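You operate a simulated robot arm through the tools that you are given. There is no shell and no other tool. Be economical: measure what you need, move in short steps, check, and stop when the job is done.

The job below is to be done with a simulated robot arm. You get a single attempt, and the scene is never put back.

Task
Gauge the Lot 92 small coil and put it in the matching pocket.
Fine: close the jaw on it, press Read, draw the jaw back; the pocket that prints its width; leave the other coil.

The check looks at the end state, three seconds after you hand in, the way a careful person would. Anything else that was tipped, shoved, dropped, spilled or broken makes it a failure.

Robot
A 7-joint arm with a two-finger parallel gripper, fixed in place. Base frame: the origin is at the foot of the arm, x ahead of it, y to its left, z up; the work surface is at about z = 0. Lengths are in m, angles in degrees, forces in N, time in s.
With the tool pointing down near the work surface it reaches from about 0.24 to 0.62 m from the base axis. Its first joint turns from -66.0 to 66.0 degrees. Payload 2.6 kg.
The TCP is the grasp point between the finger pads, 0.03 m short of the fingertips. In the tool frame z runs along the fingers and y along their closing line. Largest opening 0.094 m; finger width 0.028, thickness 0.01; the body of the gripper, 0.05 by 0.096 m, starts 0.055 m behind the TCP.
Orientation is told as [roll, pitch, yaw] about the base's x, y, z axes, in that order, counted from this pose: with the fingers straight down and closing along the base's y, the tool's x points along the base's -x, its y along +y and its z along -z.

Tools
- The arm moves only by the tool jog_arm. Its argument "steps" is a list of rows, each an object of numbers (a shift or turn left out is 0, a gripper value left out holds the last): "rx", "ry", "rz": the turn, a rotation vector about the base's x, y, z in units of 180 degrees (1.0 is 180 degrees); "tx", "ty", "tz": the shift along the base's x, y, z in units of 500 mm (1.0 is 500 mm); "jaw": the gripper command, from -1 (fully open) to 1 (shut), values between in proportion. In form: [{"rx": .., "ry": .., "rz": .., "tx": .., "ty": .., "tz": .., "jaw": ..}, ...]. A call has 1 to 20 rows; each row is the pose to reach, as a shift and turn from the pose commanded when the call began. A call with a number of a shift or a turn outside -1 to 1 is refused whole. A row lasts 0.2 s, in which the tool goes at most 0.05 m and 8.6 degrees; a call with a longer step from one row to the next is refused whole, and so is a gripper value outside its range. Where a pose cannot be reached the arm comes as near as it can. A force on the tool above 90 N (or 10 N above the force at the start of the call, whichever is more), or a blocked arm, ends the call early, and 0.2 s more pass. The fingers move at their own pace (about 0.072 m/s each) and stop on an object; they squeeze with about 31 N. The grip force told is the motor's: it shows also when the fingers shut on nothing. Time passes only in rows, and 0.2 s behind the last, so rows that repeat a pose let the fingers close. It gives the time, the measured TCP pose, the force on the tool (base axes), the opening and the grip force at its end, in the units of the frame above (readings bear some noise), and new pictures: "show" is both (left out), scene, wrist or none.
- Cameras (640 x 400 px; columns grow to the right, rows downward): "scene" is fixed at [0.0204, 0.4198, 0.5677]; the picture's right is [-0.90, -0.44, 0.00], its down [-0.24, 0.49, -0.84] and it looks along [0.37, -0.75, -0.54] (base axes); focal length 348 px, centre (320, 200). "wrist" rides on the gripper at [-0.037, 0, -0.058] in the tool frame; the picture's right is [0.00, -1.00, 0.00], its down [0.97, 0.00, -0.24] and it looks along [0.24, 0.00, 0.97] (tool axes); focal length 218 px, centre (320, 200). There is no depth. A picture from a camera that has moved, and an enlarged one, comes with that camera's place and axes in the base frame and with its lens.
- zoom(camera, box): a new picture of the part [left, top, right, bottom] of that camera's present view, enlarged. It takes no simulated time.
- finish_job(): hands the job in; it is judged then, once.

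Go step by step. Nothing tells you positions but the pictures and the camera data: compare them with the known pose of the tool, close in by small moves and look again before you grip or let go. The budget is 120 turns and 150 pictures, counting those below and the enlarged ones. Unless the task says otherwise, let go and move clear before handing in, and close with one line.

The tools are called by a JSON object that holds its "op" and its "data". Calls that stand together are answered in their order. jog_arm: Moves the arm, as the interface text tells. Its arguments: {"type":"object","properties":{"steps":{"type":"array","items":{"type":"object","properties":{"rx":{"type":"number"},"ry":{"type":"number"},"rz":{"type":"number"},"tx":{"type":"number"},"ty":{"type":"number"},"tz":{"type":"number"},"jaw":{"type":"number"}}}},"show":{"type":"string","enum":["both","scene","wrist","none"]}},"required":["steps"]} The other tools are called the same way: zoom (camera, box) takes an enlarged picture of a part of a camera's view; finish_job () hands the job in.

At the start:

```text
time: 0.0
position: [0.4507, -0.1717, 0.2089]
ee_rot: [0.0, 0.0, 0.0]
wrist_force: [0.3, -0.6, -0.1]
opening: 0.0942
grip_force: 0.1
```

scene: 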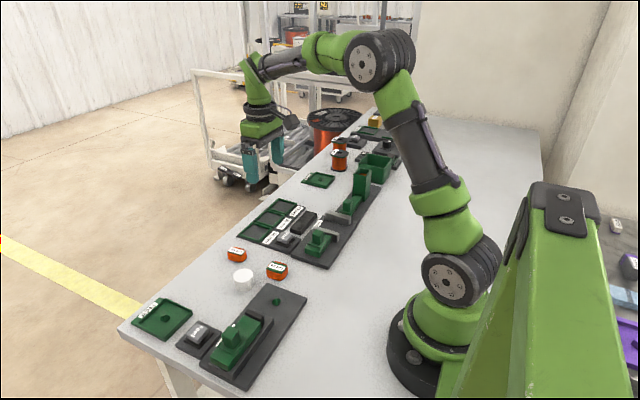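
wrist: 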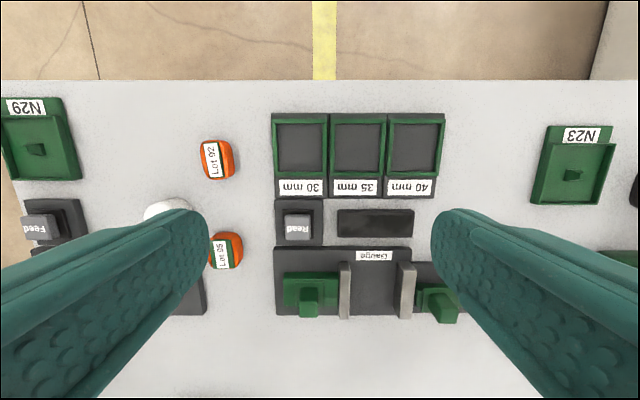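

I see two small coils (Lot 92 and Lot 95), a gauge with a sliding jaw and a Read button, and three pockets marked 30, 35 and 40 mm. I'll enlarge the views before moving.

{"op": "zoom", "data": {"camera": "wrist", "box": [190, 90, 470, 330]}}

{"op": "zoom", "data": {"camera": "scene", "box": [220, 160, 400, 290]}}

```text
1.67 times, centred on (330, 210) of wrist
camera zoom: at [0.4875, -0.1722, 0.2666], right [0.0, -1.0, 0.0], down [-0.97, 0.0, 0.24], along [-0.24, 0.0, -0.97], focal length 364 px, centre (303, 183)
```

zoom: 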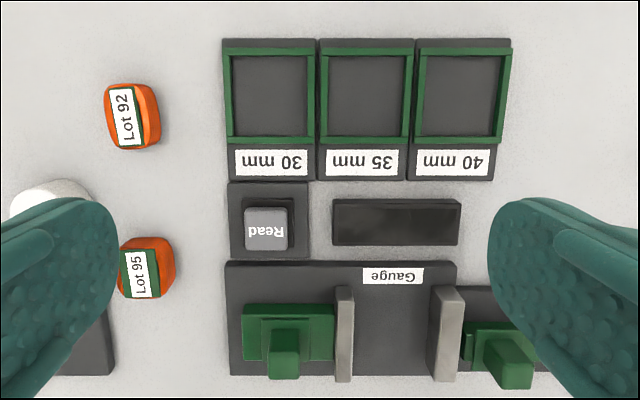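

```text
3.08 times, centred on (310, 225) of scene
camera zoom: at [0.0204, 0.4198, 0.5677], right [-0.9, -0.44, 0.0], down [-0.24, 0.49, -0.84], along [0.37, -0.75, -0.54], focal length 1071 px, centre (351, 123)
```

zoom: 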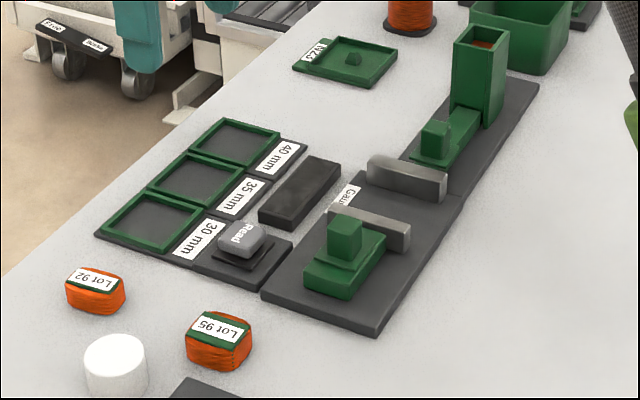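

The coil looks oblong, so I need to know its size and lie. I'll move over Lot 92 at a safe height and look straight down.

{"op": "jog_arm", "data": {"steps": [{"ty": 0.08}, {"ty": 0.16}, {"ty": 0.22, "tx": -0.03}, {"ty": 0.22, "tx": -0.03}], "show": "wrist"}}

```text
time: 1.0
position: [0.4355, -0.0613, 0.2108]
ee_rot: [0.0, 0.0, 0.0]
wrist_force: [1.0, 0.3, 0.3]
opening: 0.0941
grip_force: 0.1
camera wrist: at [0.4718, -0.0621, 0.2681], right [0.0, -1.0, 0.0], down [-0.97, 0.0, 0.24], along [-0.24, 0.0, -0.97], focal length 218 px, centre (320, 200)
```

wrist: 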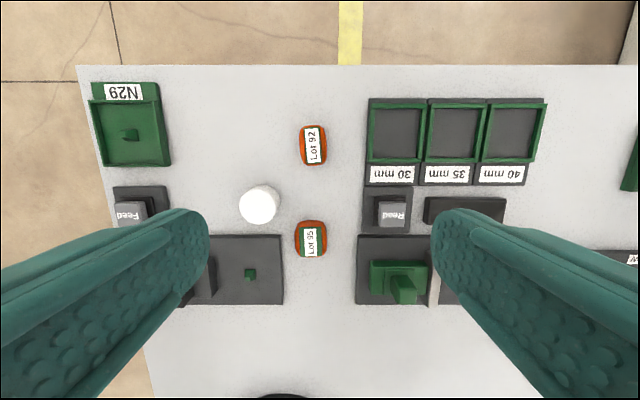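

{"op": "zoom", "data": {"camera": "wrist", "box": [240, 90, 400, 290]}}

{"op": "zoom", "data": {"camera": "scene", "box": [210, 220, 320, 300]}}

```text
2.00 times, centred on (320, 190) of wrist
camera zoom: at [0.4718, -0.0621, 0.2681], right [0.0, -1.0, 0.0], down [-0.97, 0.0, 0.24], along [-0.24, 0.0, -0.97], focal length 436 px, centre (320, 220)
```

zoom: 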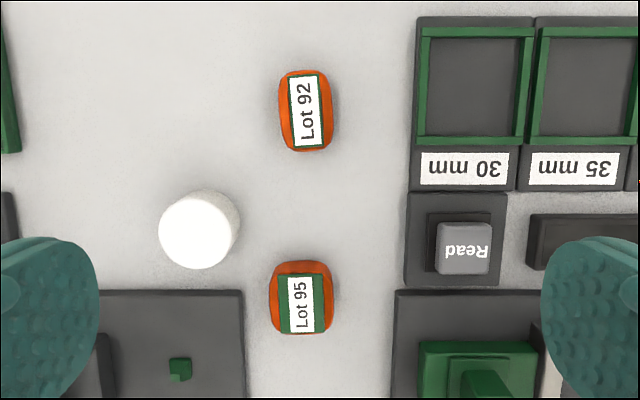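

```text
5.00 times, centred on (265, 260) of scene
camera zoom: at [0.0203, 0.4198, 0.5677], right [-0.9, -0.44, 0.0], down [-0.24, 0.49, -0.84], along [0.37, -0.75, -0.54], focal length 1740 px, centre (595, -100)
```

zoom: 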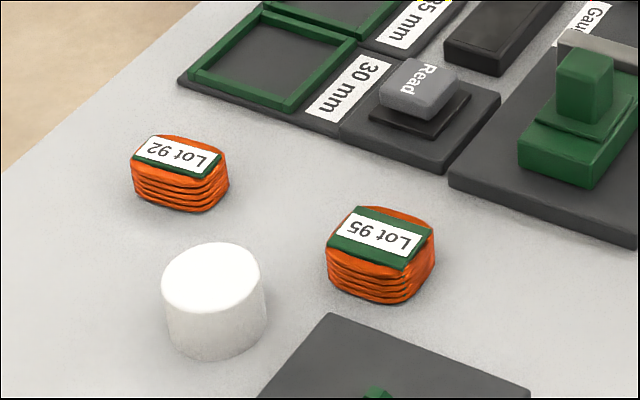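

Lot 92 lies near (0.472, -0.055), about 31 mm wide in y, 44 mm long in x, and turned about +5°. I'll turn the tool so the jaws close along its long axis, leaving the width free for the gauge.

{"op": "jog_arm", "data": {"steps": [{"rz": -0.047}, {"rz": -0.094}, {"rz": -0.141}, {"rz": -0.188}, {"rz": -0.235}, {"rz": -0.282, "tx": 0.02}, {"rz": -0.329, "tx": 0.04}, {"rz": -0.376, "tx": 0.06}, {"rz": -0.423, "tx": 0.074}, {"rz": -0.47, "tx": 0.074, "ty": 0.014}, {"rz": -0.47, "tx": 0.074, "ty": 0.014, "tz": -0.1}, {"rz": -0.47, "tx": 0.074, "ty": 0.014, "tz": -0.16}, {"rz": -0.47, "tx": 0.074, "ty": 0.014, "tz": -0.16}]}}

```text
time: 3.8
position: [0.4733, -0.053, 0.1279]
ee_rot: [0.1, 0.0, -84.6]
wrist_force: [-0.3, 0.3, -0.1]
opening: 0.0939
grip_force: 0.0
camera wrist: at [0.4758, -0.0914, 0.1861], right [-1.0, -0.09, 0.0], down [-0.09, 0.97, 0.24], along [-0.02, 0.24, -0.97], focal length 218 px, centre (320, 200)
```

scene: 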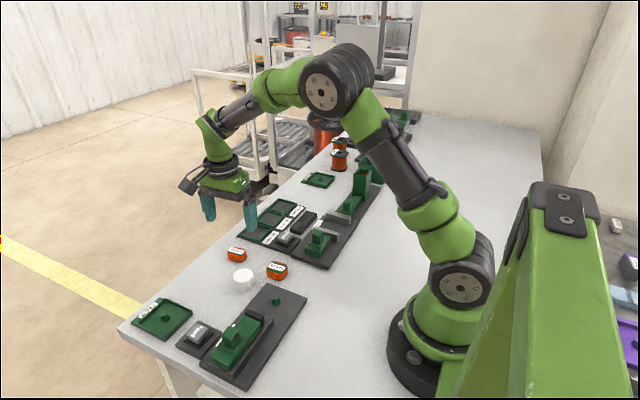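
wrist: 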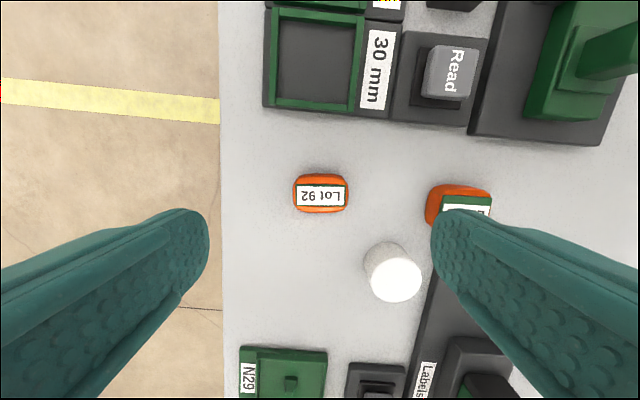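

The coil is now square to the jaws, roughly at (0.472, -0.056). I'll go down with a small y correction and look before closing.

{"op": "jog_arm", "data": {"steps": [{"tx": -0.002, "ty": -0.006, "tz": -0.06, "jaw": -0.6}, {"tx": -0.002, "ty": -0.006, "tz": -0.12, "jaw": -0.4}, {"tx": -0.002, "ty": -0.006, "tz": -0.15, "jaw": -0.4}, {"tx": -0.002, "ty": -0.006, "tz": -0.174, "jaw": -0.4}, {"tx": -0.002, "ty": -0.006, "tz": -0.174, "jaw": -0.4}]}}

{"op": "zoom", "data": {"camera": "scene", "box": [180, 200, 300, 290]}}

```text
time: 5.0
position: [0.4742, -0.0559, 0.041]
ee_rot: [0.1, 0.0, -84.6]
wrist_force: [0.2, 0.0, -0.4]
opening: 0.0659
grip_force: 0.0
camera wrist: at [0.4758, -0.0938, 0.0983], right [-1.0, -0.09, 0.0], down [-0.09, 0.97, 0.24], along [-0.02, 0.24, -0.97], focal length 218 px, centre (320, 200)
```

scene: 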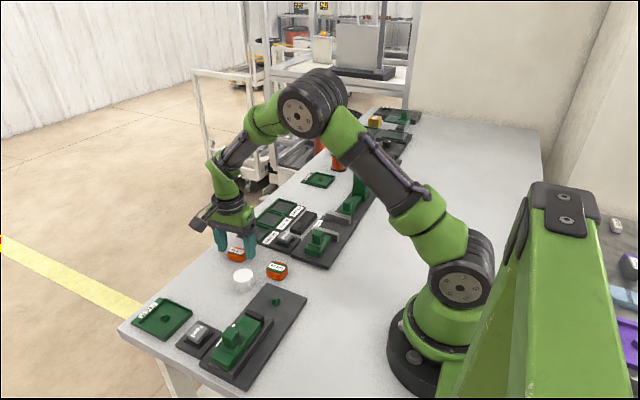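
wrist: 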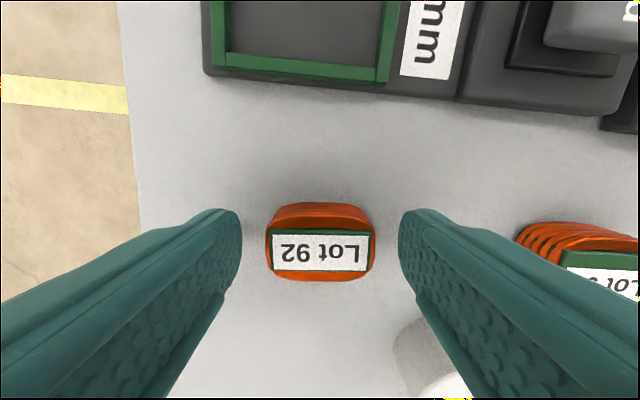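

```text
4.44 times, centred on (240, 245) of scene
camera zoom: at [0.0204, 0.4198, 0.5677], right [-0.9, -0.44, 0.0], down [-0.24, 0.49, -0.84], along [0.37, -0.75, -0.54], focal length 1547 px, centre (676, 0)
```

zoom: 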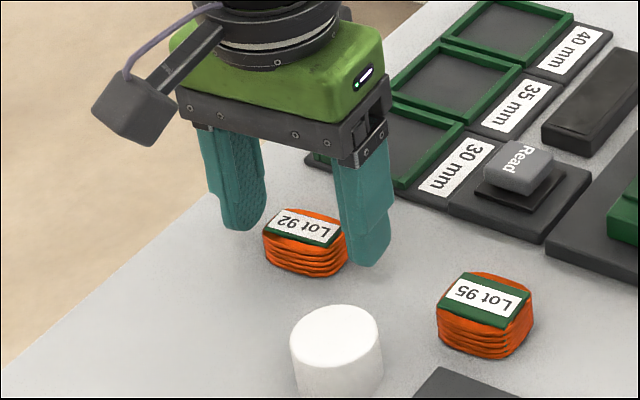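

The coil is centred between the fingers to about 2 mm. I'll trim y, close and lift.

{"op": "jog_arm", "data": {"steps": [{"ty": 0.004, "jaw": -0.4}, {"ty": 0.004, "jaw": 1}, {"ty": 0.004, "jaw": 1}, {"ty": 0.004, "jaw": 1}, {"ty": 0.004, "jaw": 1}, {"ty": 0.004, "tz": 0.06, "jaw": 1}, {"ty": 0.004, "tz": 0.14, "jaw": 1}, {"ty": 0.004, "tz": 0.18, "jaw": 1}, {"ty": 0.004, "tz": 0.18, "jaw": 1}]}}

```text
time: 7.0
position: [0.4723, -0.0573, 0.1316]
ee_rot: [0.0, 0.0, -84.6]
wrist_force: [-0.8, 0.9, -0.9]
opening: 0.0433
grip_force: 31.0
camera wrist: at [0.4749, -0.0938, 0.1903], right [-1.0, -0.09, 0.0], down [-0.09, 0.97, 0.24], along [-0.02, 0.24, -0.97], focal length 218 px, centre (320, 200)
```

scene: 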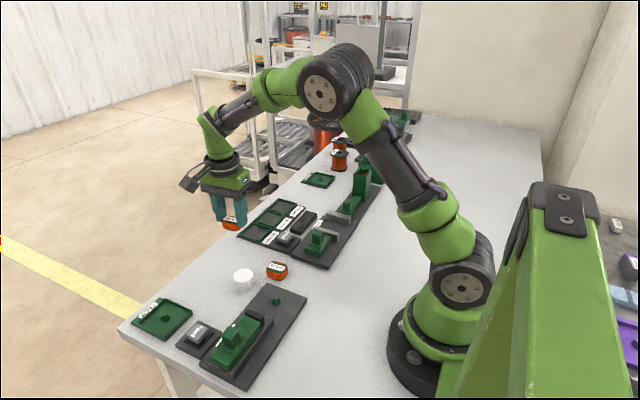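
wrist: 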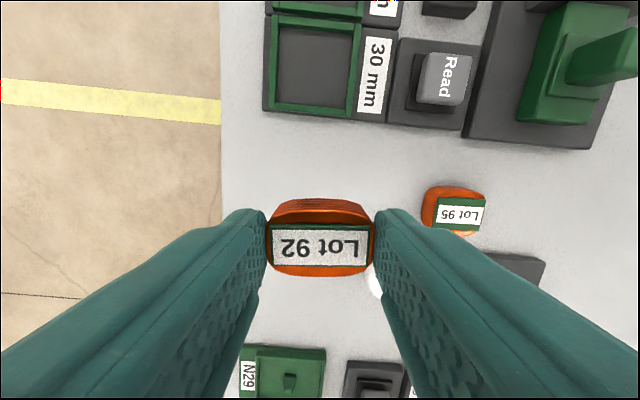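

The coil is held with a 43 mm opening. Next I'll carry it high towards the gauge and measure where the jaws sit.

{"op": "jog_arm", "data": {"steps": [{"tz": 0.08}, {"tz": 0.14, "ty": -0.04, "tx": -0.03}, {"tz": 0.14, "tx": -0.1, "ty": -0.08, "rz": -0.015}, {"tz": 0.14, "tx": -0.17, "ty": -0.12, "rz": -0.03}, {"tz": 0.14, "tx": -0.23, "ty": -0.15, "rz": -0.03}, {"tz": 0.14, "tx": -0.266, "ty": -0.167, "rz": -0.03}, {"tz": 0.14, "tx": -0.266, "ty": -0.167, "rz": -0.03}]}}

{"op": "zoom", "data": {"camera": "scene", "box": [250, 180, 390, 280]}}

```text
time: 8.6
position: [0.3404, -0.1388, 0.203]
ee_rot: [0.0, -0.1, -90.0]
wrist_force: [-0.1, 0.3, -0.6]
opening: 0.0432
grip_force: 31.0
camera wrist: at [0.3395, -0.1773, 0.2603], right [-1.0, 0.0, 0.0], down [0.0, 0.97, 0.24], along [0.0, 0.24, -0.97], focal length 218 px, centre (320, 200)
```

scene: 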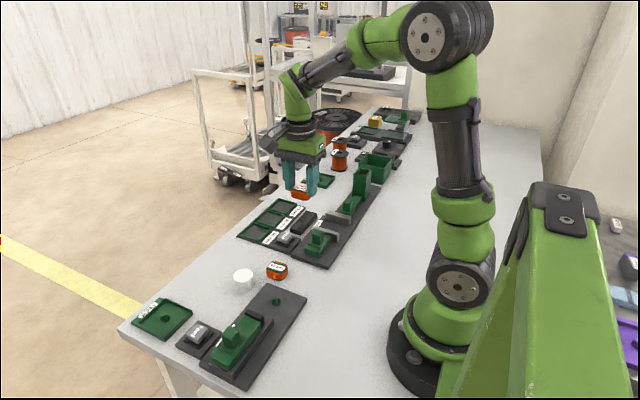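
wrist: 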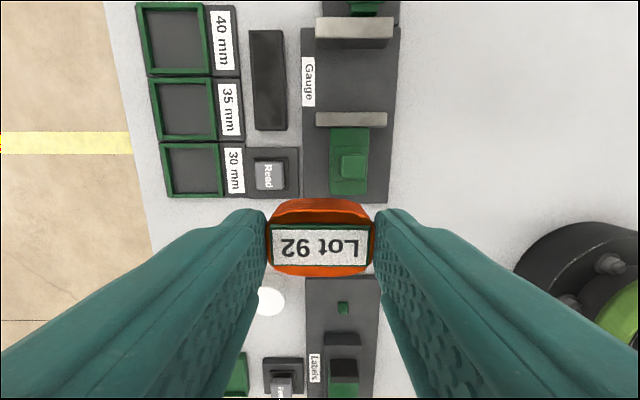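

```text
4.00 times, centred on (320, 230) of scene
camera zoom: at [0.0203, 0.4198, 0.5677], right [-0.9, -0.44, 0.0], down [-0.24, 0.49, -0.84], along [0.37, -0.75, -0.54], focal length 1392 px, centre (320, 80)
```

zoom: 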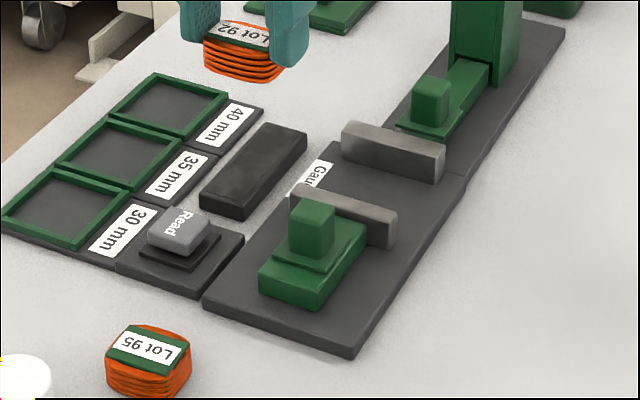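

{"op": "zoom", "data": {"camera": "wrist", "box": [230, 0, 430, 210]}}

```text
1.90 times, centred on (330, 105) of wrist
camera zoom: at [0.3395, -0.1773, 0.2603], right [-1.0, 0.0, 0.0], down [0.0, 0.97, 0.24], along [0.0, 0.24, -0.97], focal length 416 px, centre (301, 381)
```

zoom: 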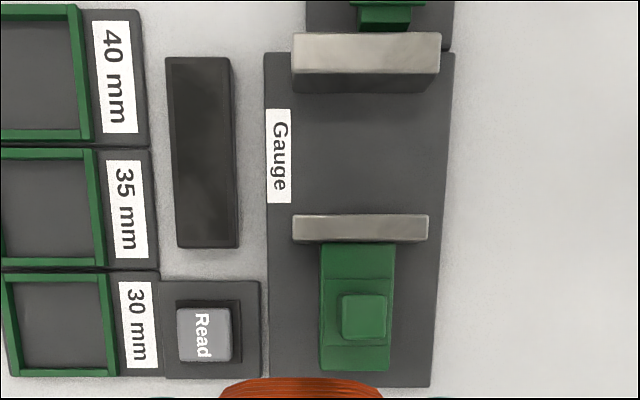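

Gauge jaws: the fixed face is near y = -0.272 and the moving face near y = -0.209, both spanning x 0.276 to 0.344, with tops around z 0.04. I'll hover the coil over the gap centre (0.310, -0.240).

{"op": "jog_arm", "data": {"steps": [{"tx": -0.03, "ty": -0.09}, {"tx": -0.059, "ty": -0.17}, {"tx": -0.059, "ty": -0.202}, {"tx": -0.059, "ty": -0.202, "tz": -0.08}, {"tx": -0.059, "ty": -0.202, "tz": -0.16}, {"tx": -0.059, "ty": -0.202, "tz": -0.2}, {"tx": -0.059, "ty": -0.202, "tz": -0.2}]}}

{"op": "zoom", "data": {"camera": "scene", "box": [250, 160, 390, 280]}}

```text
time: 10.2
position: [0.3098, -0.2397, 0.1016]
ee_rot: [0.0, 0.0, -90.1]
wrist_force: [-0.9, 0.0, -1.7]
opening: 0.0431
grip_force: 31.3
camera wrist: at [0.3083, -0.2774, 0.1591], right [-1.0, 0.0, 0.0], down [0.0, 0.97, 0.24], along [0.0, 0.24, -0.97], focal length 218 px, centre (320, 200)
```

scene: 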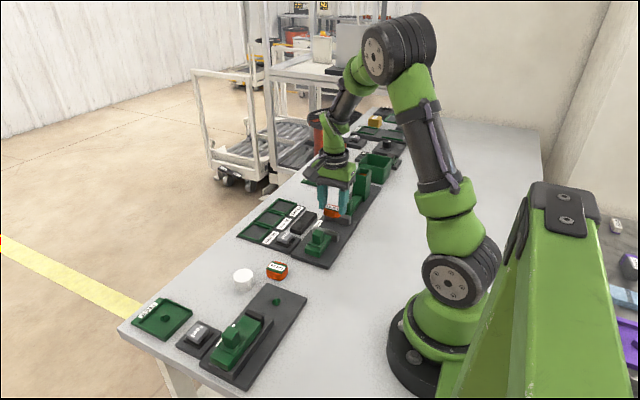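
wrist: 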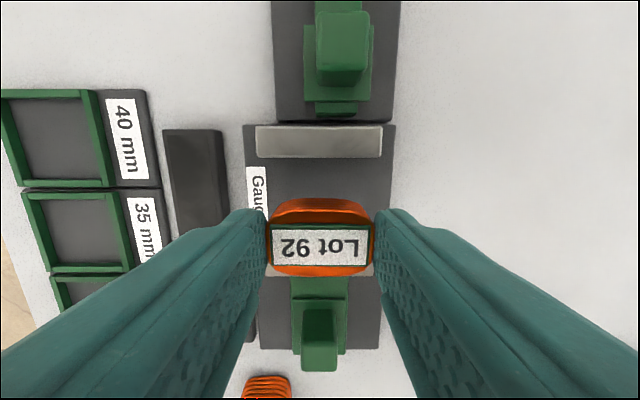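

```text
3.33 times, centred on (320, 220) of scene
camera zoom: at [0.0204, 0.4198, 0.5677], right [-0.9, -0.44, 0.0], down [-0.24, 0.49, -0.84], along [0.37, -0.75, -0.54], focal length 1160 px, centre (320, 133)
```

zoom: 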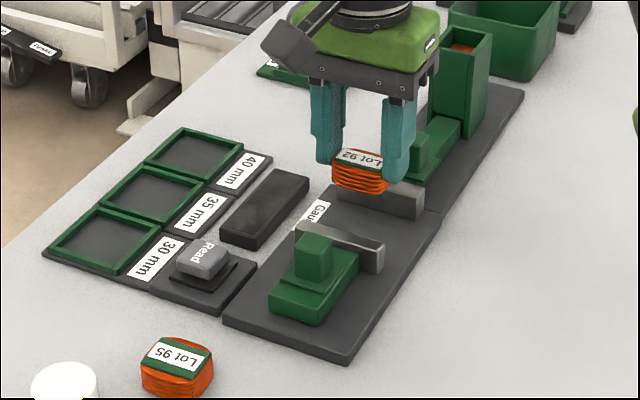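

The coil is centred over the gap and square. I'll lower it to just above the gauge plate.

{"op": "jog_arm", "data": {"steps": [{"tz": -0.04}, {"tz": -0.07}, {"tz": -0.09}, {"tz": -0.098}, {"tz": -0.098}]}}

{"op": "zoom", "data": {"camera": "scene", "box": [280, 180, 390, 270]}}

```text
time: 11.4
position: [0.3116, -0.2414, 0.053]
ee_rot: [0.1, 0.0, -90.1]
wrist_force: [-4.7, 4.6, 18.4]
opening: 0.0432
grip_force: 31.4
camera wrist: at [0.3096, -0.2781, 0.1112], right [-1.0, 0.0, 0.0], down [0.0, 0.97, 0.24], along [0.0, 0.24, -0.97], focal length 218 px, centre (320, 200)
```

scene: 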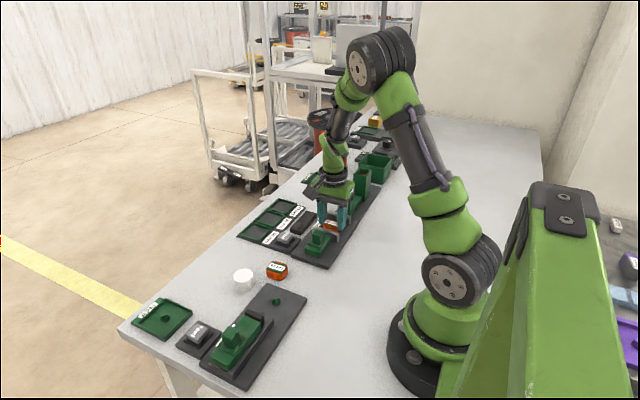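
wrist: 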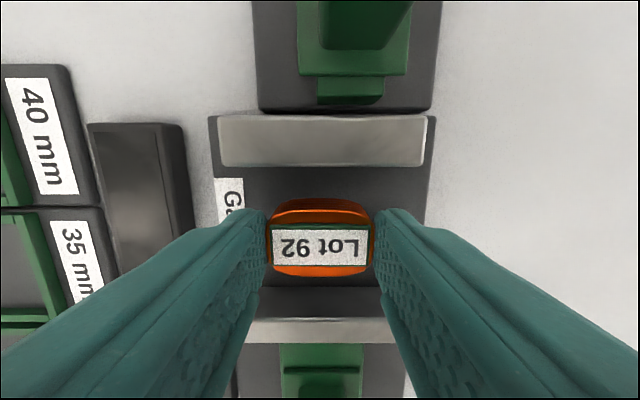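

```text
4.44 times, centred on (335, 225) of scene
camera zoom: at [0.0203, 0.4198, 0.5676], right [-0.9, -0.44, 0.0], down [-0.24, 0.49, -0.84], along [0.37, -0.75, -0.54], focal length 1547 px, centre (253, 89)
```

zoom: 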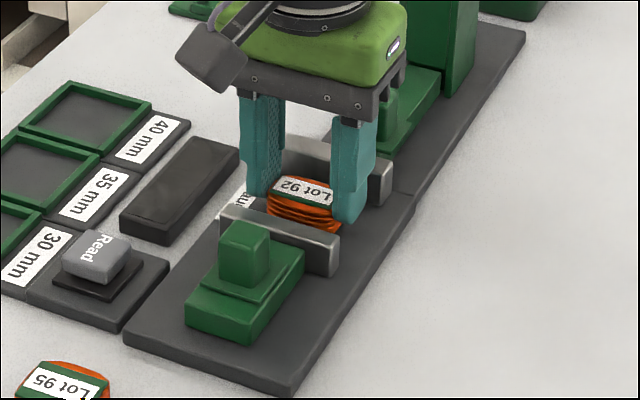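

Contact with the plate shows (18 N upward), and the coil sits between the jaws. I'll ease the pressure, open modestly, rise and look.

{"op": "jog_arm", "data": {"steps": [{"tz": 0.003, "jaw": 1}, {"tz": 0.003, "jaw": -0.3}, {"tz": 0.003, "jaw": -0.3}, {"tz": 0.003, "jaw": -0.3}, {"tz": 0.06, "jaw": -0.3}, {"tz": 0.14, "jaw": -0.3}, {"tz": 0.2, "jaw": -0.3}, {"tz": 0.2, "jaw": -0.3}]}}

{"op": "zoom", "data": {"camera": "scene", "box": [280, 180, 390, 270]}}

```text
time: 13.2
position: [0.309, -0.2373, 0.1512]
ee_rot: [0.0, 0.0, -90.0]
wrist_force: [0.2, 0.3, 0.0]
opening: 0.061
grip_force: 0.0
camera wrist: at [0.3078, -0.2749, 0.2097], right [-1.0, 0.0, 0.0], down [0.0, 0.97, 0.24], along [0.0, 0.24, -0.97], focal length 218 px, centre (320, 200)
```

scene: 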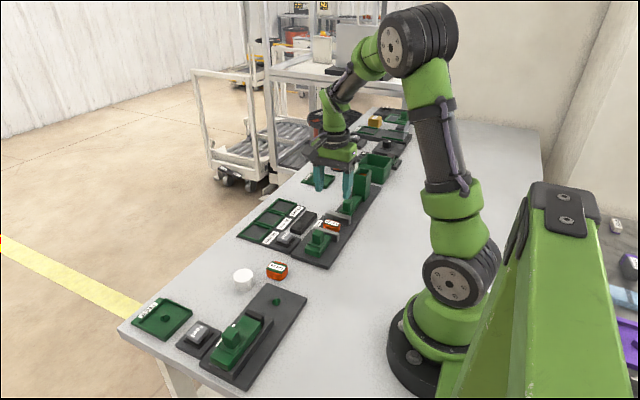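
wrist: 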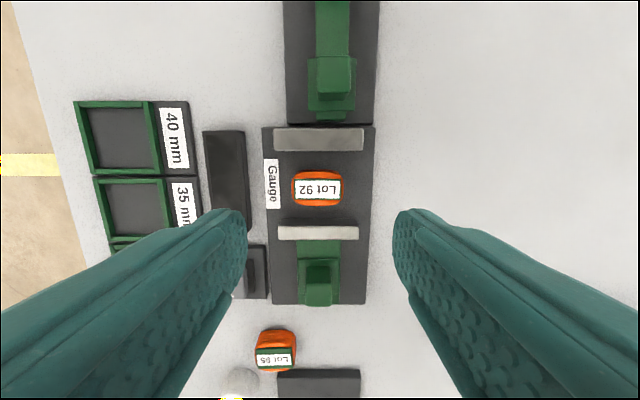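

```text
4.44 times, centred on (335, 225) of scene
camera zoom: at [0.0203, 0.4198, 0.5677], right [-0.9, -0.44, 0.0], down [-0.24, 0.49, -0.84], along [0.37, -0.75, -0.54], focal length 1547 px, centre (253, 89)
```

zoom: 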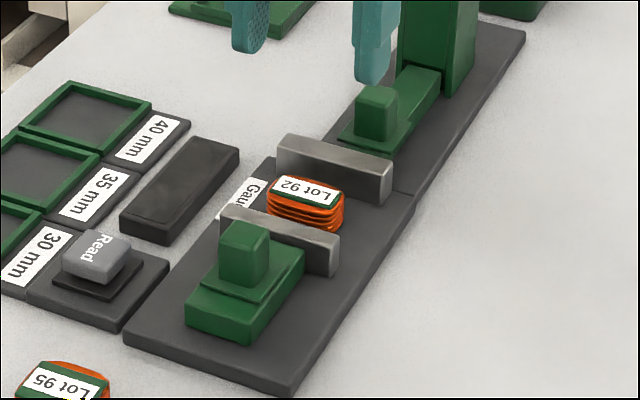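

The coil stands cleanly in the gauge. I'll enlarge the carriage knob to place it and get its height.

{"op": "zoom", "data": {"camera": "wrist", "box": [240, 110, 400, 310]}}

```text
2.00 times, centred on (320, 210) of wrist
camera zoom: at [0.3078, -0.2749, 0.2097], right [-1.0, 0.0, 0.0], down [0.0, 0.97, 0.24], along [0.0, 0.24, -0.97], focal length 436 px, centre (320, 180)
```

zoom: 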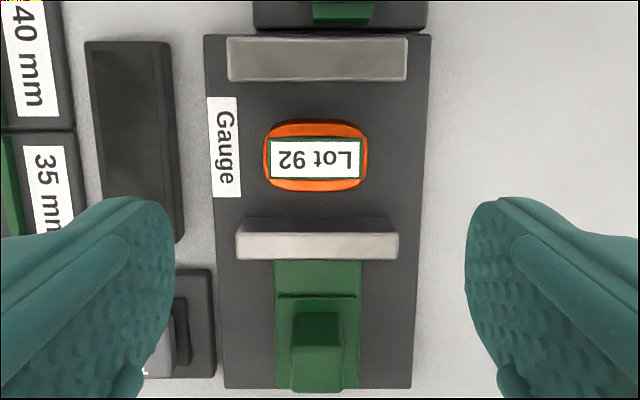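

The knob top is near (0.308, -0.160, 0.058), about 20 mm square. I'll go above it and down with fingers astride in x, tips above the carriage base.

{"op": "jog_arm", "data": {"steps": [{"ty": 0.08}, {"ty": 0.16, "tx": -0.002}, {"ty": 0.16, "tx": -0.002, "tz": -0.06}, {"ty": 0.16, "tx": -0.002, "tz": -0.12}, {"ty": 0.16, "tx": -0.002, "tz": -0.166}, {"ty": 0.16, "tx": -0.002, "tz": -0.166}]}}

{"op": "zoom", "data": {"camera": "scene", "box": [270, 180, 380, 270]}}

```text
time: 14.6
position: [0.3077, -0.1578, 0.0671]
ee_rot: [0.0, 0.0, -90.1]
wrist_force: [0.7, -0.4, -0.3]
opening: 0.061
grip_force: 0.0
camera wrist: at [0.307, -0.196, 0.1259], right [-1.0, 0.0, 0.0], down [0.0, 0.97, 0.24], along [0.0, 0.24, -0.97], focal length 218 px, centre (320, 200)
```

scene: 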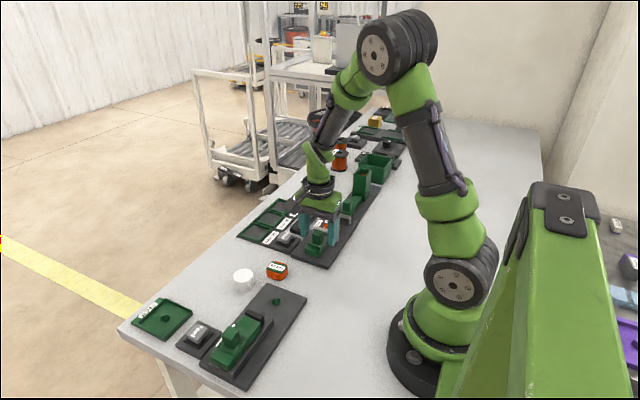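
wrist: 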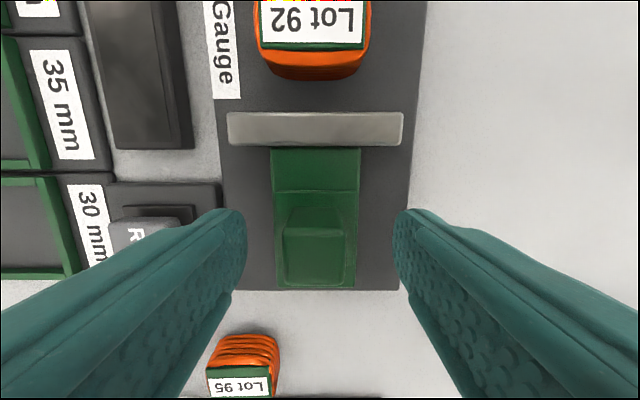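

```text
4.44 times, centred on (325, 225) of scene
camera zoom: at [0.0204, 0.4198, 0.5677], right [-0.9, -0.44, 0.0], down [-0.24, 0.49, -0.84], along [0.37, -0.75, -0.54], focal length 1547 px, centre (298, 89)
```

zoom: 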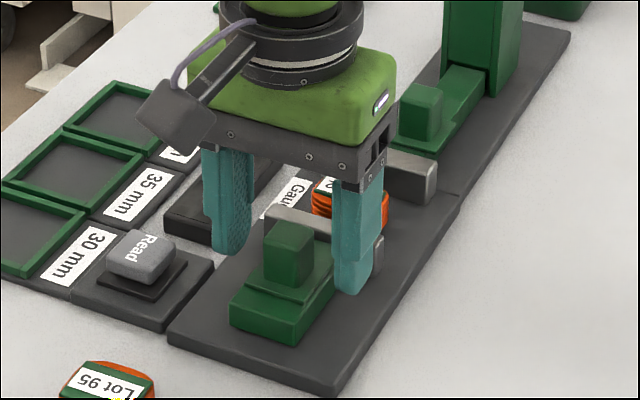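

The fingers straddle the knob centrally. I'll close on it and draw the jaw 22 mm towards the fixed face, then check.

{"op": "jog_arm", "data": {"steps": [{"jaw": 1}, {"jaw": 1}, {"jaw": 1}, {"jaw": 1}, {"jaw": 1}, {"ty": -0.01, "jaw": 1}, {"ty": -0.02, "jaw": 1}, {"ty": -0.028, "jaw": 1}, {"ty": -0.036, "jaw": 1}, {"ty": -0.044, "jaw": 1}, {"ty": -0.044, "jaw": 1}]}}

{"op": "zoom", "data": {"camera": "scene", "box": [270, 180, 380, 270]}}

```text
time: 17.0
position: [0.3099, -0.1804, 0.0687]
ee_rot: [0.2, -0.1, -89.9]
wrist_force: [30.2, 1.5, -18.5]
opening: 0.0218
grip_force: 44.4
camera wrist: at [0.3089, -0.2189, 0.1267], right [-1.0, 0.0, 0.0], down [0.0, 0.97, 0.24], along [0.0, 0.24, -0.97], focal length 218 px, centre (320, 200)
```

scene: 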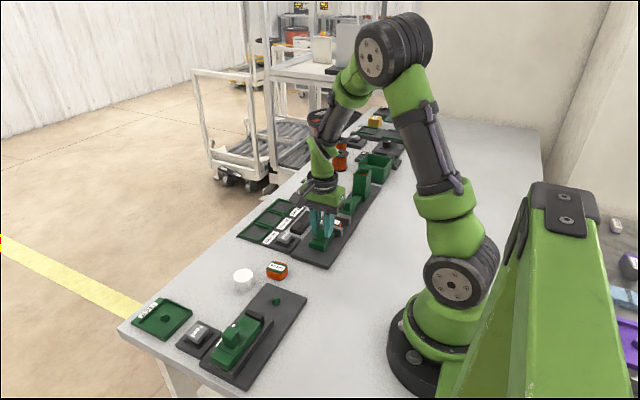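
wrist: 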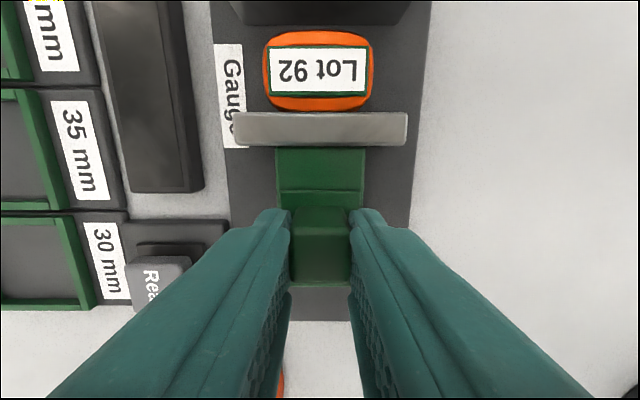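

```text
4.44 times, centred on (325, 225) of scene
camera zoom: at [0.0204, 0.4198, 0.5677], right [-0.9, -0.44, 0.0], down [-0.24, 0.49, -0.84], along [0.37, -0.75, -0.54], focal length 1547 px, centre (298, 89)
```

zoom: 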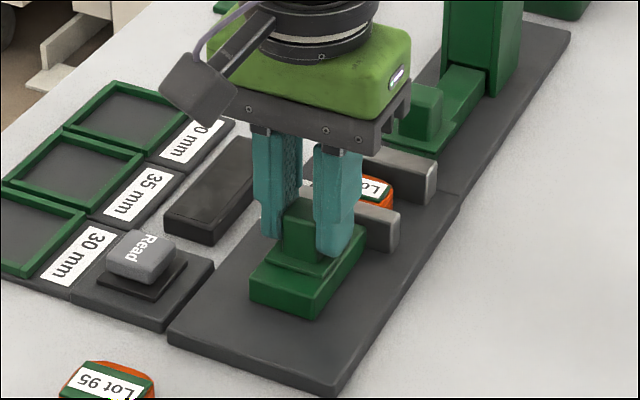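

The jaw slid 22 mm and has met the coil; the side force says the knob is slightly further in +x. I'll trim x and close the rest in small steps.

{"op": "jog_arm", "data": {"steps": [{"tx": 0.003, "ty": -0.004}, {"tx": 0.004, "ty": -0.008}, {"tx": 0.004, "ty": -0.012}, {"tx": 0.004, "ty": -0.015}, {"tx": 0.004, "ty": -0.015}], "show": "wrist"}}

```text
time: 18.2
position: [0.3098, -0.1877, 0.0685]
ee_rot: [-0.1, 0.2, -90.0]
wrist_force: [14.2, 0.7, -28.6]
opening: 0.0221
grip_force: 45.1
camera wrist: at [0.3092, -0.2262, 0.1268], right [-1.0, 0.0, 0.0], down [0.0, 0.97, 0.24], along [0.0, 0.24, -0.97], focal length 218 px, centre (320, 200)
```

wrist: 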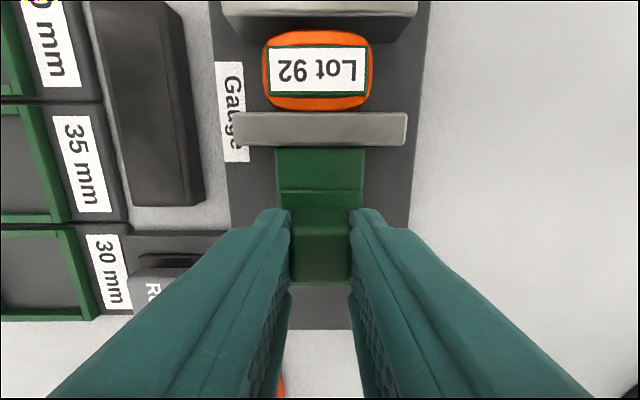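

The coil is now about 4 mm from the fixed jaw. I'll continue in 1 mm steps, watching the force.

{"op": "jog_arm", "data": {"steps": [{"tx": 0.002, "ty": -0.002, "tz": -0.002}, {"tx": 0.002, "ty": -0.004, "tz": -0.003}, {"tx": 0.002, "ty": -0.006, "tz": -0.003}, {"tx": 0.002, "ty": -0.008, "tz": -0.003}, {"tx": 0.002, "ty": -0.008, "tz": -0.003}], "show": "wrist"}}

```text
time: 19.4
position: [0.3111, -0.192, 0.0681]
ee_rot: [-0.4, 0.4, -90.3]
wrist_force: [-25.2, 22.5, 20.8]
opening: 0.0215
grip_force: 44.8
camera wrist: at [0.3093, -0.2302, 0.1254], right [-1.0, 0.0, 0.01], down [0.01, 0.97, 0.25], along [0.0, 0.25, -0.97], focal length 218 px, centre (320, 200)
```

wrist: 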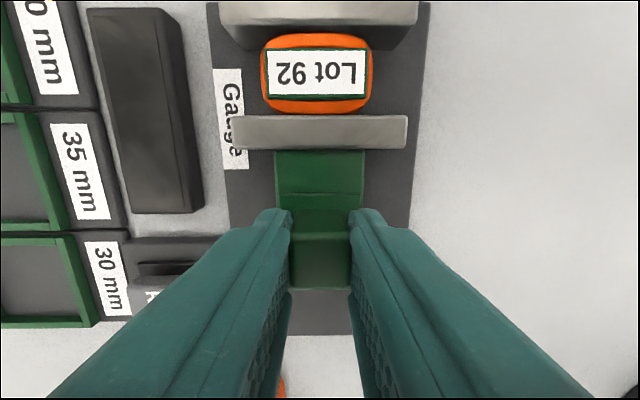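

The y force has risen to 22 N, so the coil appears pinched. One more 1 mm of push with the cross forces eased will confirm it.

{"op": "jog_arm", "data": {"steps": [{"tx": -0.001, "tz": 0.0015, "ty": -0.001}, {"tx": -0.001, "tz": 0.0015, "ty": -0.002}, {"tx": -0.001, "tz": 0.0015, "ty": -0.002}], "show": "wrist"}}

{"op": "zoom", "data": {"camera": "scene", "box": [270, 180, 380, 270]}}

```text
time: 20.2
position: [0.3107, -0.192, 0.0679]
ee_rot: [-0.4, 0.4, -90.1]
wrist_force: [-17.1, 27.5, 5.7]
opening: 0.0221
grip_force: 44.5
camera wrist: at [0.3094, -0.2303, 0.1253], right [-1.0, 0.0, 0.01], down [0.0, 0.97, 0.25], along [-0.01, 0.25, -0.97], focal length 218 px, centre (320, 200)
```

wrist: 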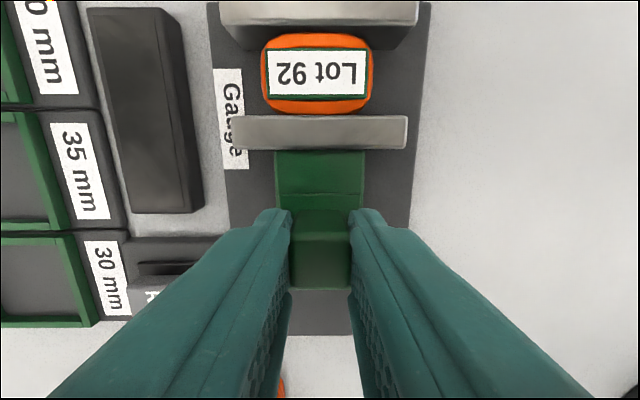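

```text
4.44 times, centred on (325, 225) of scene
camera zoom: at [0.0203, 0.4198, 0.5677], right [-0.9, -0.44, 0.0], down [-0.24, 0.49, -0.84], along [0.37, -0.75, -0.54], focal length 1547 px, centre (298, 89)
```

zoom: 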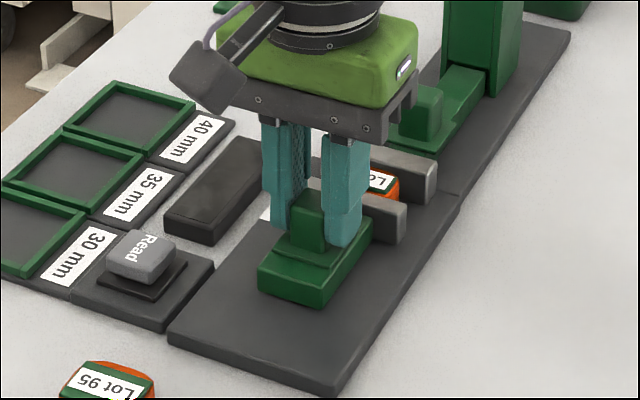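

The jaw is stalled on the coil (no further travel, 27 N). I'll let go of the knob, rise, shut the fingers and go above the Read button near (0.395, -0.147).

{"op": "jog_arm", "data": {"steps": [{"jaw": 0.5}, {"jaw": -0.1}, {"jaw": -0.1}, {"jaw": -0.1}, {"tz": 0.07, "jaw": -0.1}, {"tz": 0.13, "jaw": -0.1}, {"tz": 0.13, "tx": 0.08, "ty": 0.04, "jaw": 1}, {"tz": 0.13, "tx": 0.15, "ty": 0.08, "jaw": 1}, {"tz": 0.13, "tx": 0.169, "ty": 0.096, "jaw": 1}, {"tz": 0.13, "tx": 0.169, "ty": 0.096, "jaw": 1}, {"tz": 0.13, "tx": 0.169, "ty": 0.096, "jaw": 1}]}}

{"op": "zoom", "data": {"camera": "scene", "box": [250, 180, 390, 280]}}

```text
time: 22.6
position: [0.3945, -0.1462, 0.1337]
ee_rot: [0.0, 0.0, -90.0]
wrist_force: [-0.5, -0.5, -0.1]
opening: 0.0002
grip_force: 31.1
camera wrist: at [0.3944, -0.1838, 0.1923], right [-1.0, 0.0, 0.0], down [0.0, 0.97, 0.24], along [0.0, 0.24, -0.97], focal length 218 px, centre (320, 200)
```

scene: 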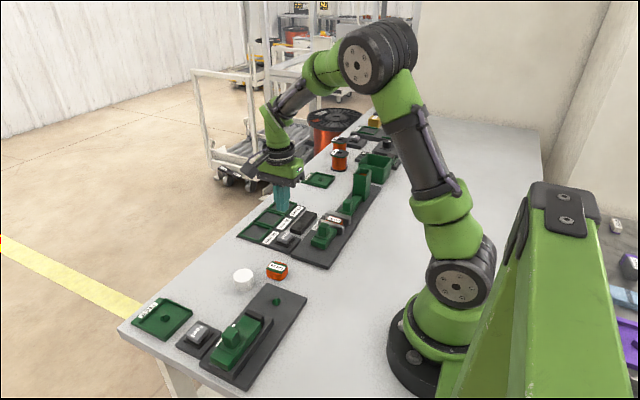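
wrist: 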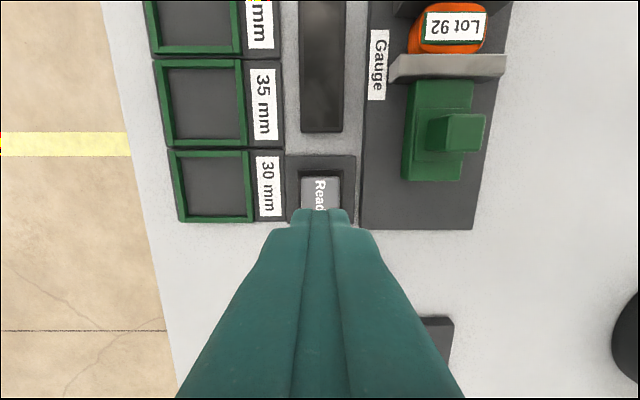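

```text
4.00 times, centred on (320, 230) of scene
camera zoom: at [0.0204, 0.4198, 0.5677], right [-0.9, -0.44, 0.0], down [-0.24, 0.49, -0.84], along [0.37, -0.75, -0.54], focal length 1392 px, centre (320, 80)
```

zoom: 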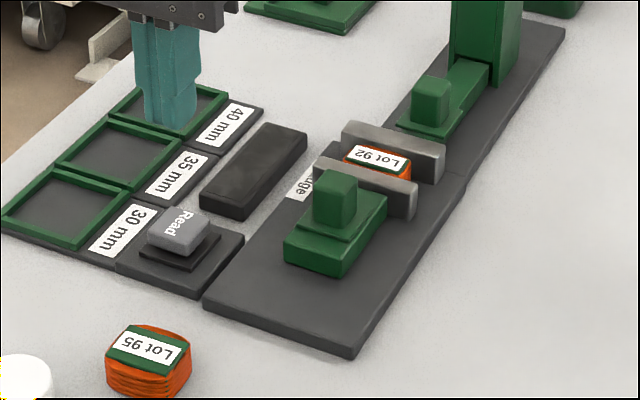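

The fingers are centred over Read. I'll go down gently in small steps, checking force.

{"op": "jog_arm", "data": {"steps": [{"tz": -0.06}, {"tz": -0.11}, {"tz": -0.12}, {"tz": -0.13}, {"tz": -0.136}, {"tz": -0.136}]}}

{"op": "zoom", "data": {"camera": "scene", "box": [250, 180, 390, 280]}}

```text
time: 24.0
position: [0.3958, -0.1463, 0.066]
ee_rot: [0.1, 0.0, -90.0]
wrist_force: [0.1, 0.6, -0.1]
opening: 0.0
grip_force: 31.4
camera wrist: at [0.395, -0.1839, 0.1243], right [-1.0, 0.0, 0.0], down [0.0, 0.97, 0.24], along [0.0, 0.24, -0.97], focal length 218 px, centre (320, 200)
```

scene: 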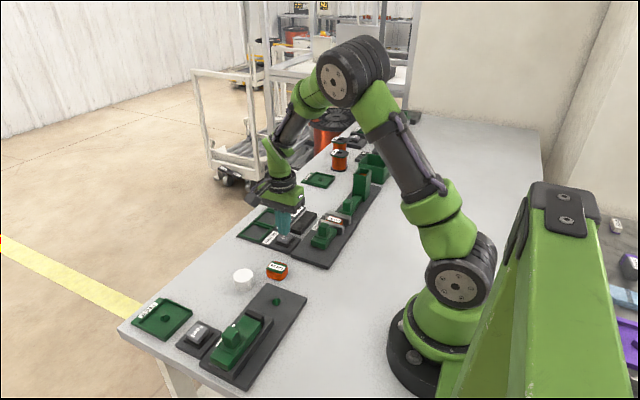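
wrist: 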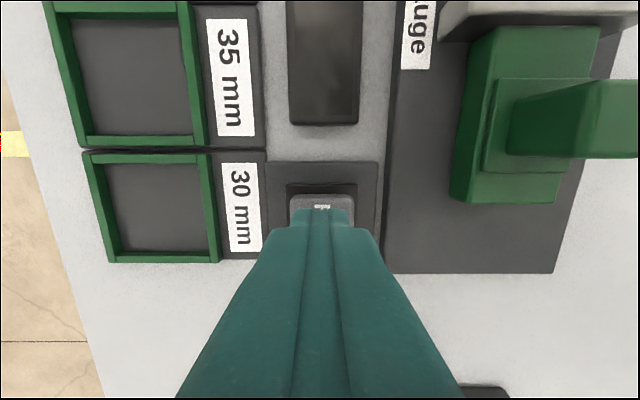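

```text
4.00 times, centred on (320, 230) of scene
camera zoom: at [0.0204, 0.4198, 0.5677], right [-0.9, -0.44, 0.0], down [-0.24, 0.49, -0.84], along [0.37, -0.75, -0.54], focal length 1392 px, centre (320, 80)
```

zoom: 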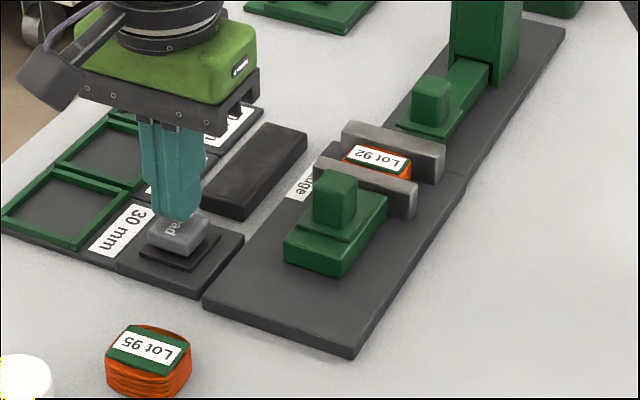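

No contact yet; the tips are a few mm above the button. I'll press on in about 1 mm steps.

{"op": "jog_arm", "data": {"steps": [{"ty": 0.002, "tz": -0.004}, {"ty": 0.002, "tz": -0.008}, {"ty": 0.002, "tz": -0.01}, {"ty": 0.002, "tz": -0.012}, {"ty": 0.002, "tz": -0.014}, {"ty": 0.002, "tz": -0.014}]}}

{"op": "zoom", "data": {"camera": "scene", "box": [250, 180, 390, 280]}}

```text
time: 25.4
position: [0.3953, -0.1458, 0.0581]
ee_rot: [0.1, 0.1, -90.0]
wrist_force: [-0.5, -0.4, -0.2]
opening: 0.0
grip_force: 30.4
camera wrist: at [0.3937, -0.1834, 0.1169], right [-1.0, 0.0, 0.0], down [0.0, 0.97, 0.24], along [0.0, 0.24, -0.97], focal length 218 px, centre (320, 200)
```

scene: 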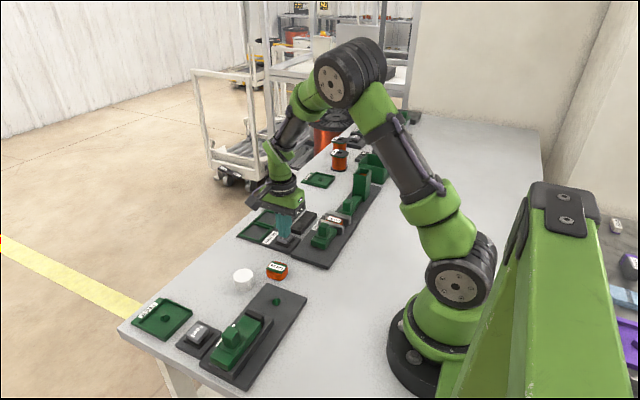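
wrist: 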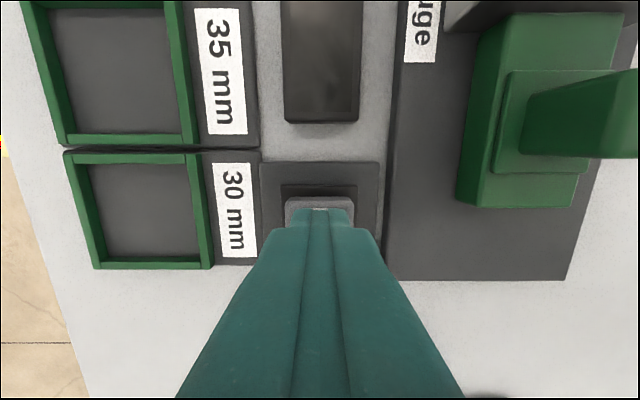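

```text
4.00 times, centred on (320, 230) of scene
camera zoom: at [0.0204, 0.4198, 0.5677], right [-0.9, -0.44, 0.0], down [-0.24, 0.49, -0.84], along [0.37, -0.75, -0.54], focal length 1392 px, centre (320, 80)
```

zoom: 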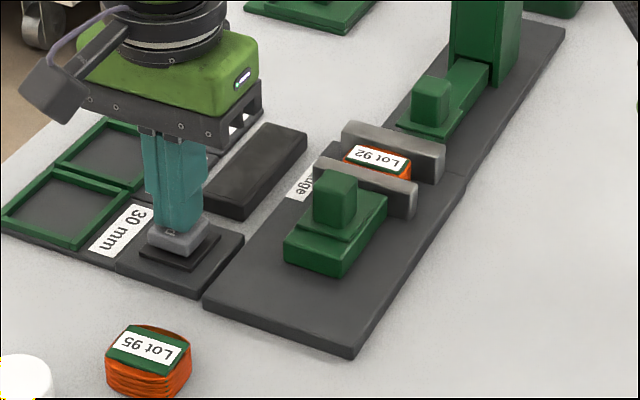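

The tips are at the button's face and still without force. I'll push a few mm further.

{"op": "jog_arm", "data": {"steps": [{"tz": -0.002}, {"tz": -0.004}, {"tz": -0.006}, {"tz": -0.008}, {"tz": -0.01}, {"tz": -0.01}]}}

{"op": "zoom", "data": {"camera": "scene", "box": [250, 180, 390, 280]}}

```text
time: 26.8
position: [0.3961, -0.1447, 0.0544]
ee_rot: [0.0, 0.0, -90.0]
wrist_force: [2.1, 0.5, 2.7]
opening: 0.0
grip_force: 31.1
camera wrist: at [0.3946, -0.1829, 0.1115], right [-1.0, 0.0, 0.0], down [0.0, 0.97, 0.24], along [0.0, 0.24, -0.97], focal length 218 px, centre (320, 200)
```

scene: 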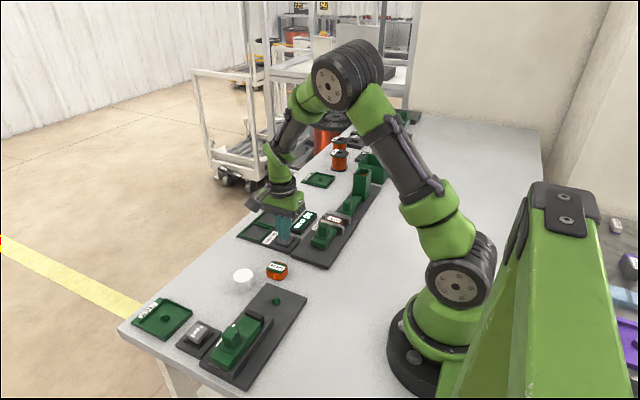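
wrist: 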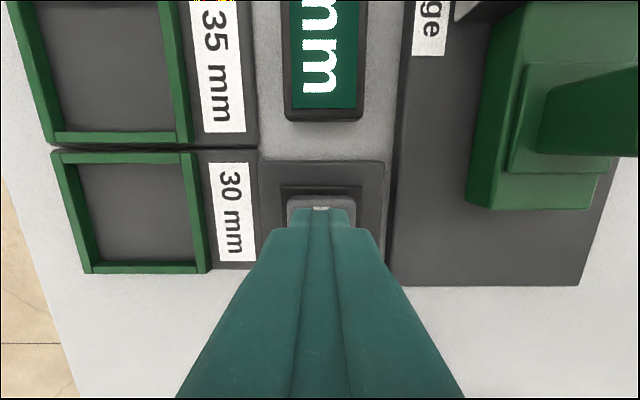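

```text
4.00 times, centred on (320, 230) of scene
camera zoom: at [0.0203, 0.4198, 0.5677], right [-0.9, -0.44, 0.0], down [-0.24, 0.49, -0.84], along [0.37, -0.75, -0.54], focal length 1392 px, centre (320, 80)
```

zoom: 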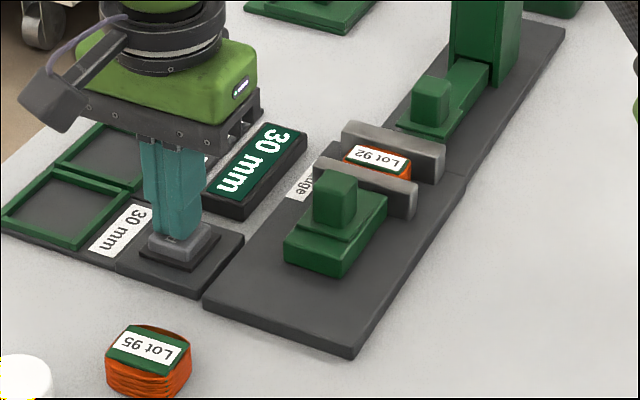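

The display reads 30 mm. I'll rise, go back astride the knob, and check before gripping.

{"op": "jog_arm", "data": {"steps": [{"tz": 0.08}, {"tz": 0.15}, {"tz": 0.15, "tx": -0.08, "ty": -0.04, "jaw": -0.3}, {"tz": 0.15, "tx": -0.15, "ty": -0.08, "jaw": -0.3}, {"tz": 0.15, "tx": -0.169, "ty": -0.094, "jaw": -0.3}, {"tz": 0.15, "tx": -0.169, "ty": -0.094, "jaw": -0.3}, {"tz": 0.09, "tx": -0.169, "ty": -0.094, "jaw": -0.3}, {"tz": 0.05, "tx": -0.169, "ty": -0.094, "jaw": -0.3}, {"tz": 0.028, "tx": -0.169, "ty": -0.094, "jaw": -0.3}, {"tz": 0.028, "tx": -0.169, "ty": -0.094, "jaw": -0.3}]}}

{"op": "zoom", "data": {"camera": "scene", "box": [250, 180, 390, 280]}}

```text
time: 29.0
position: [0.3132, -0.1927, 0.0679]
ee_rot: [-0.1, 0.0, -90.0]
wrist_force: [0.0, 0.0, 0.5]
opening: 0.0611
grip_force: 0.1
camera wrist: at [0.3115, -0.2303, 0.1259], right [-1.0, 0.0, 0.0], down [0.0, 0.97, 0.24], along [0.0, 0.24, -0.97], focal length 218 px, centre (320, 200)
```

scene: 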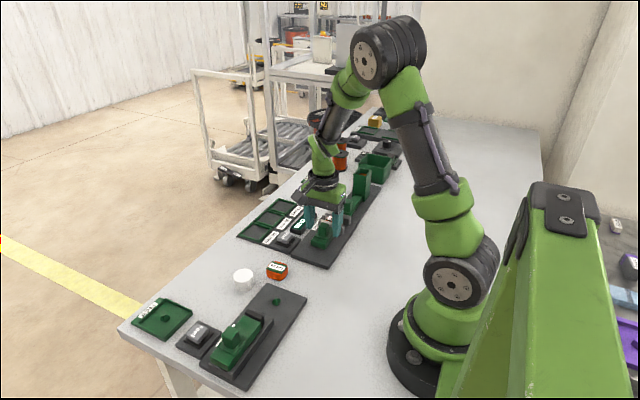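
wrist: 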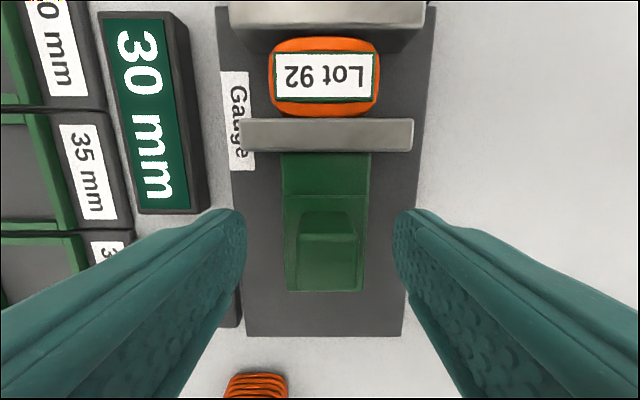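

```text
4.00 times, centred on (320, 230) of scene
camera zoom: at [0.0204, 0.4198, 0.5677], right [-0.9, -0.44, 0.0], down [-0.24, 0.49, -0.84], along [0.37, -0.75, -0.54], focal length 1392 px, centre (320, 80)
```

zoom: 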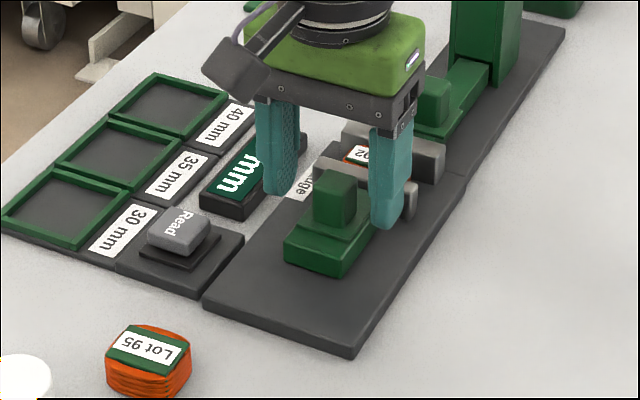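

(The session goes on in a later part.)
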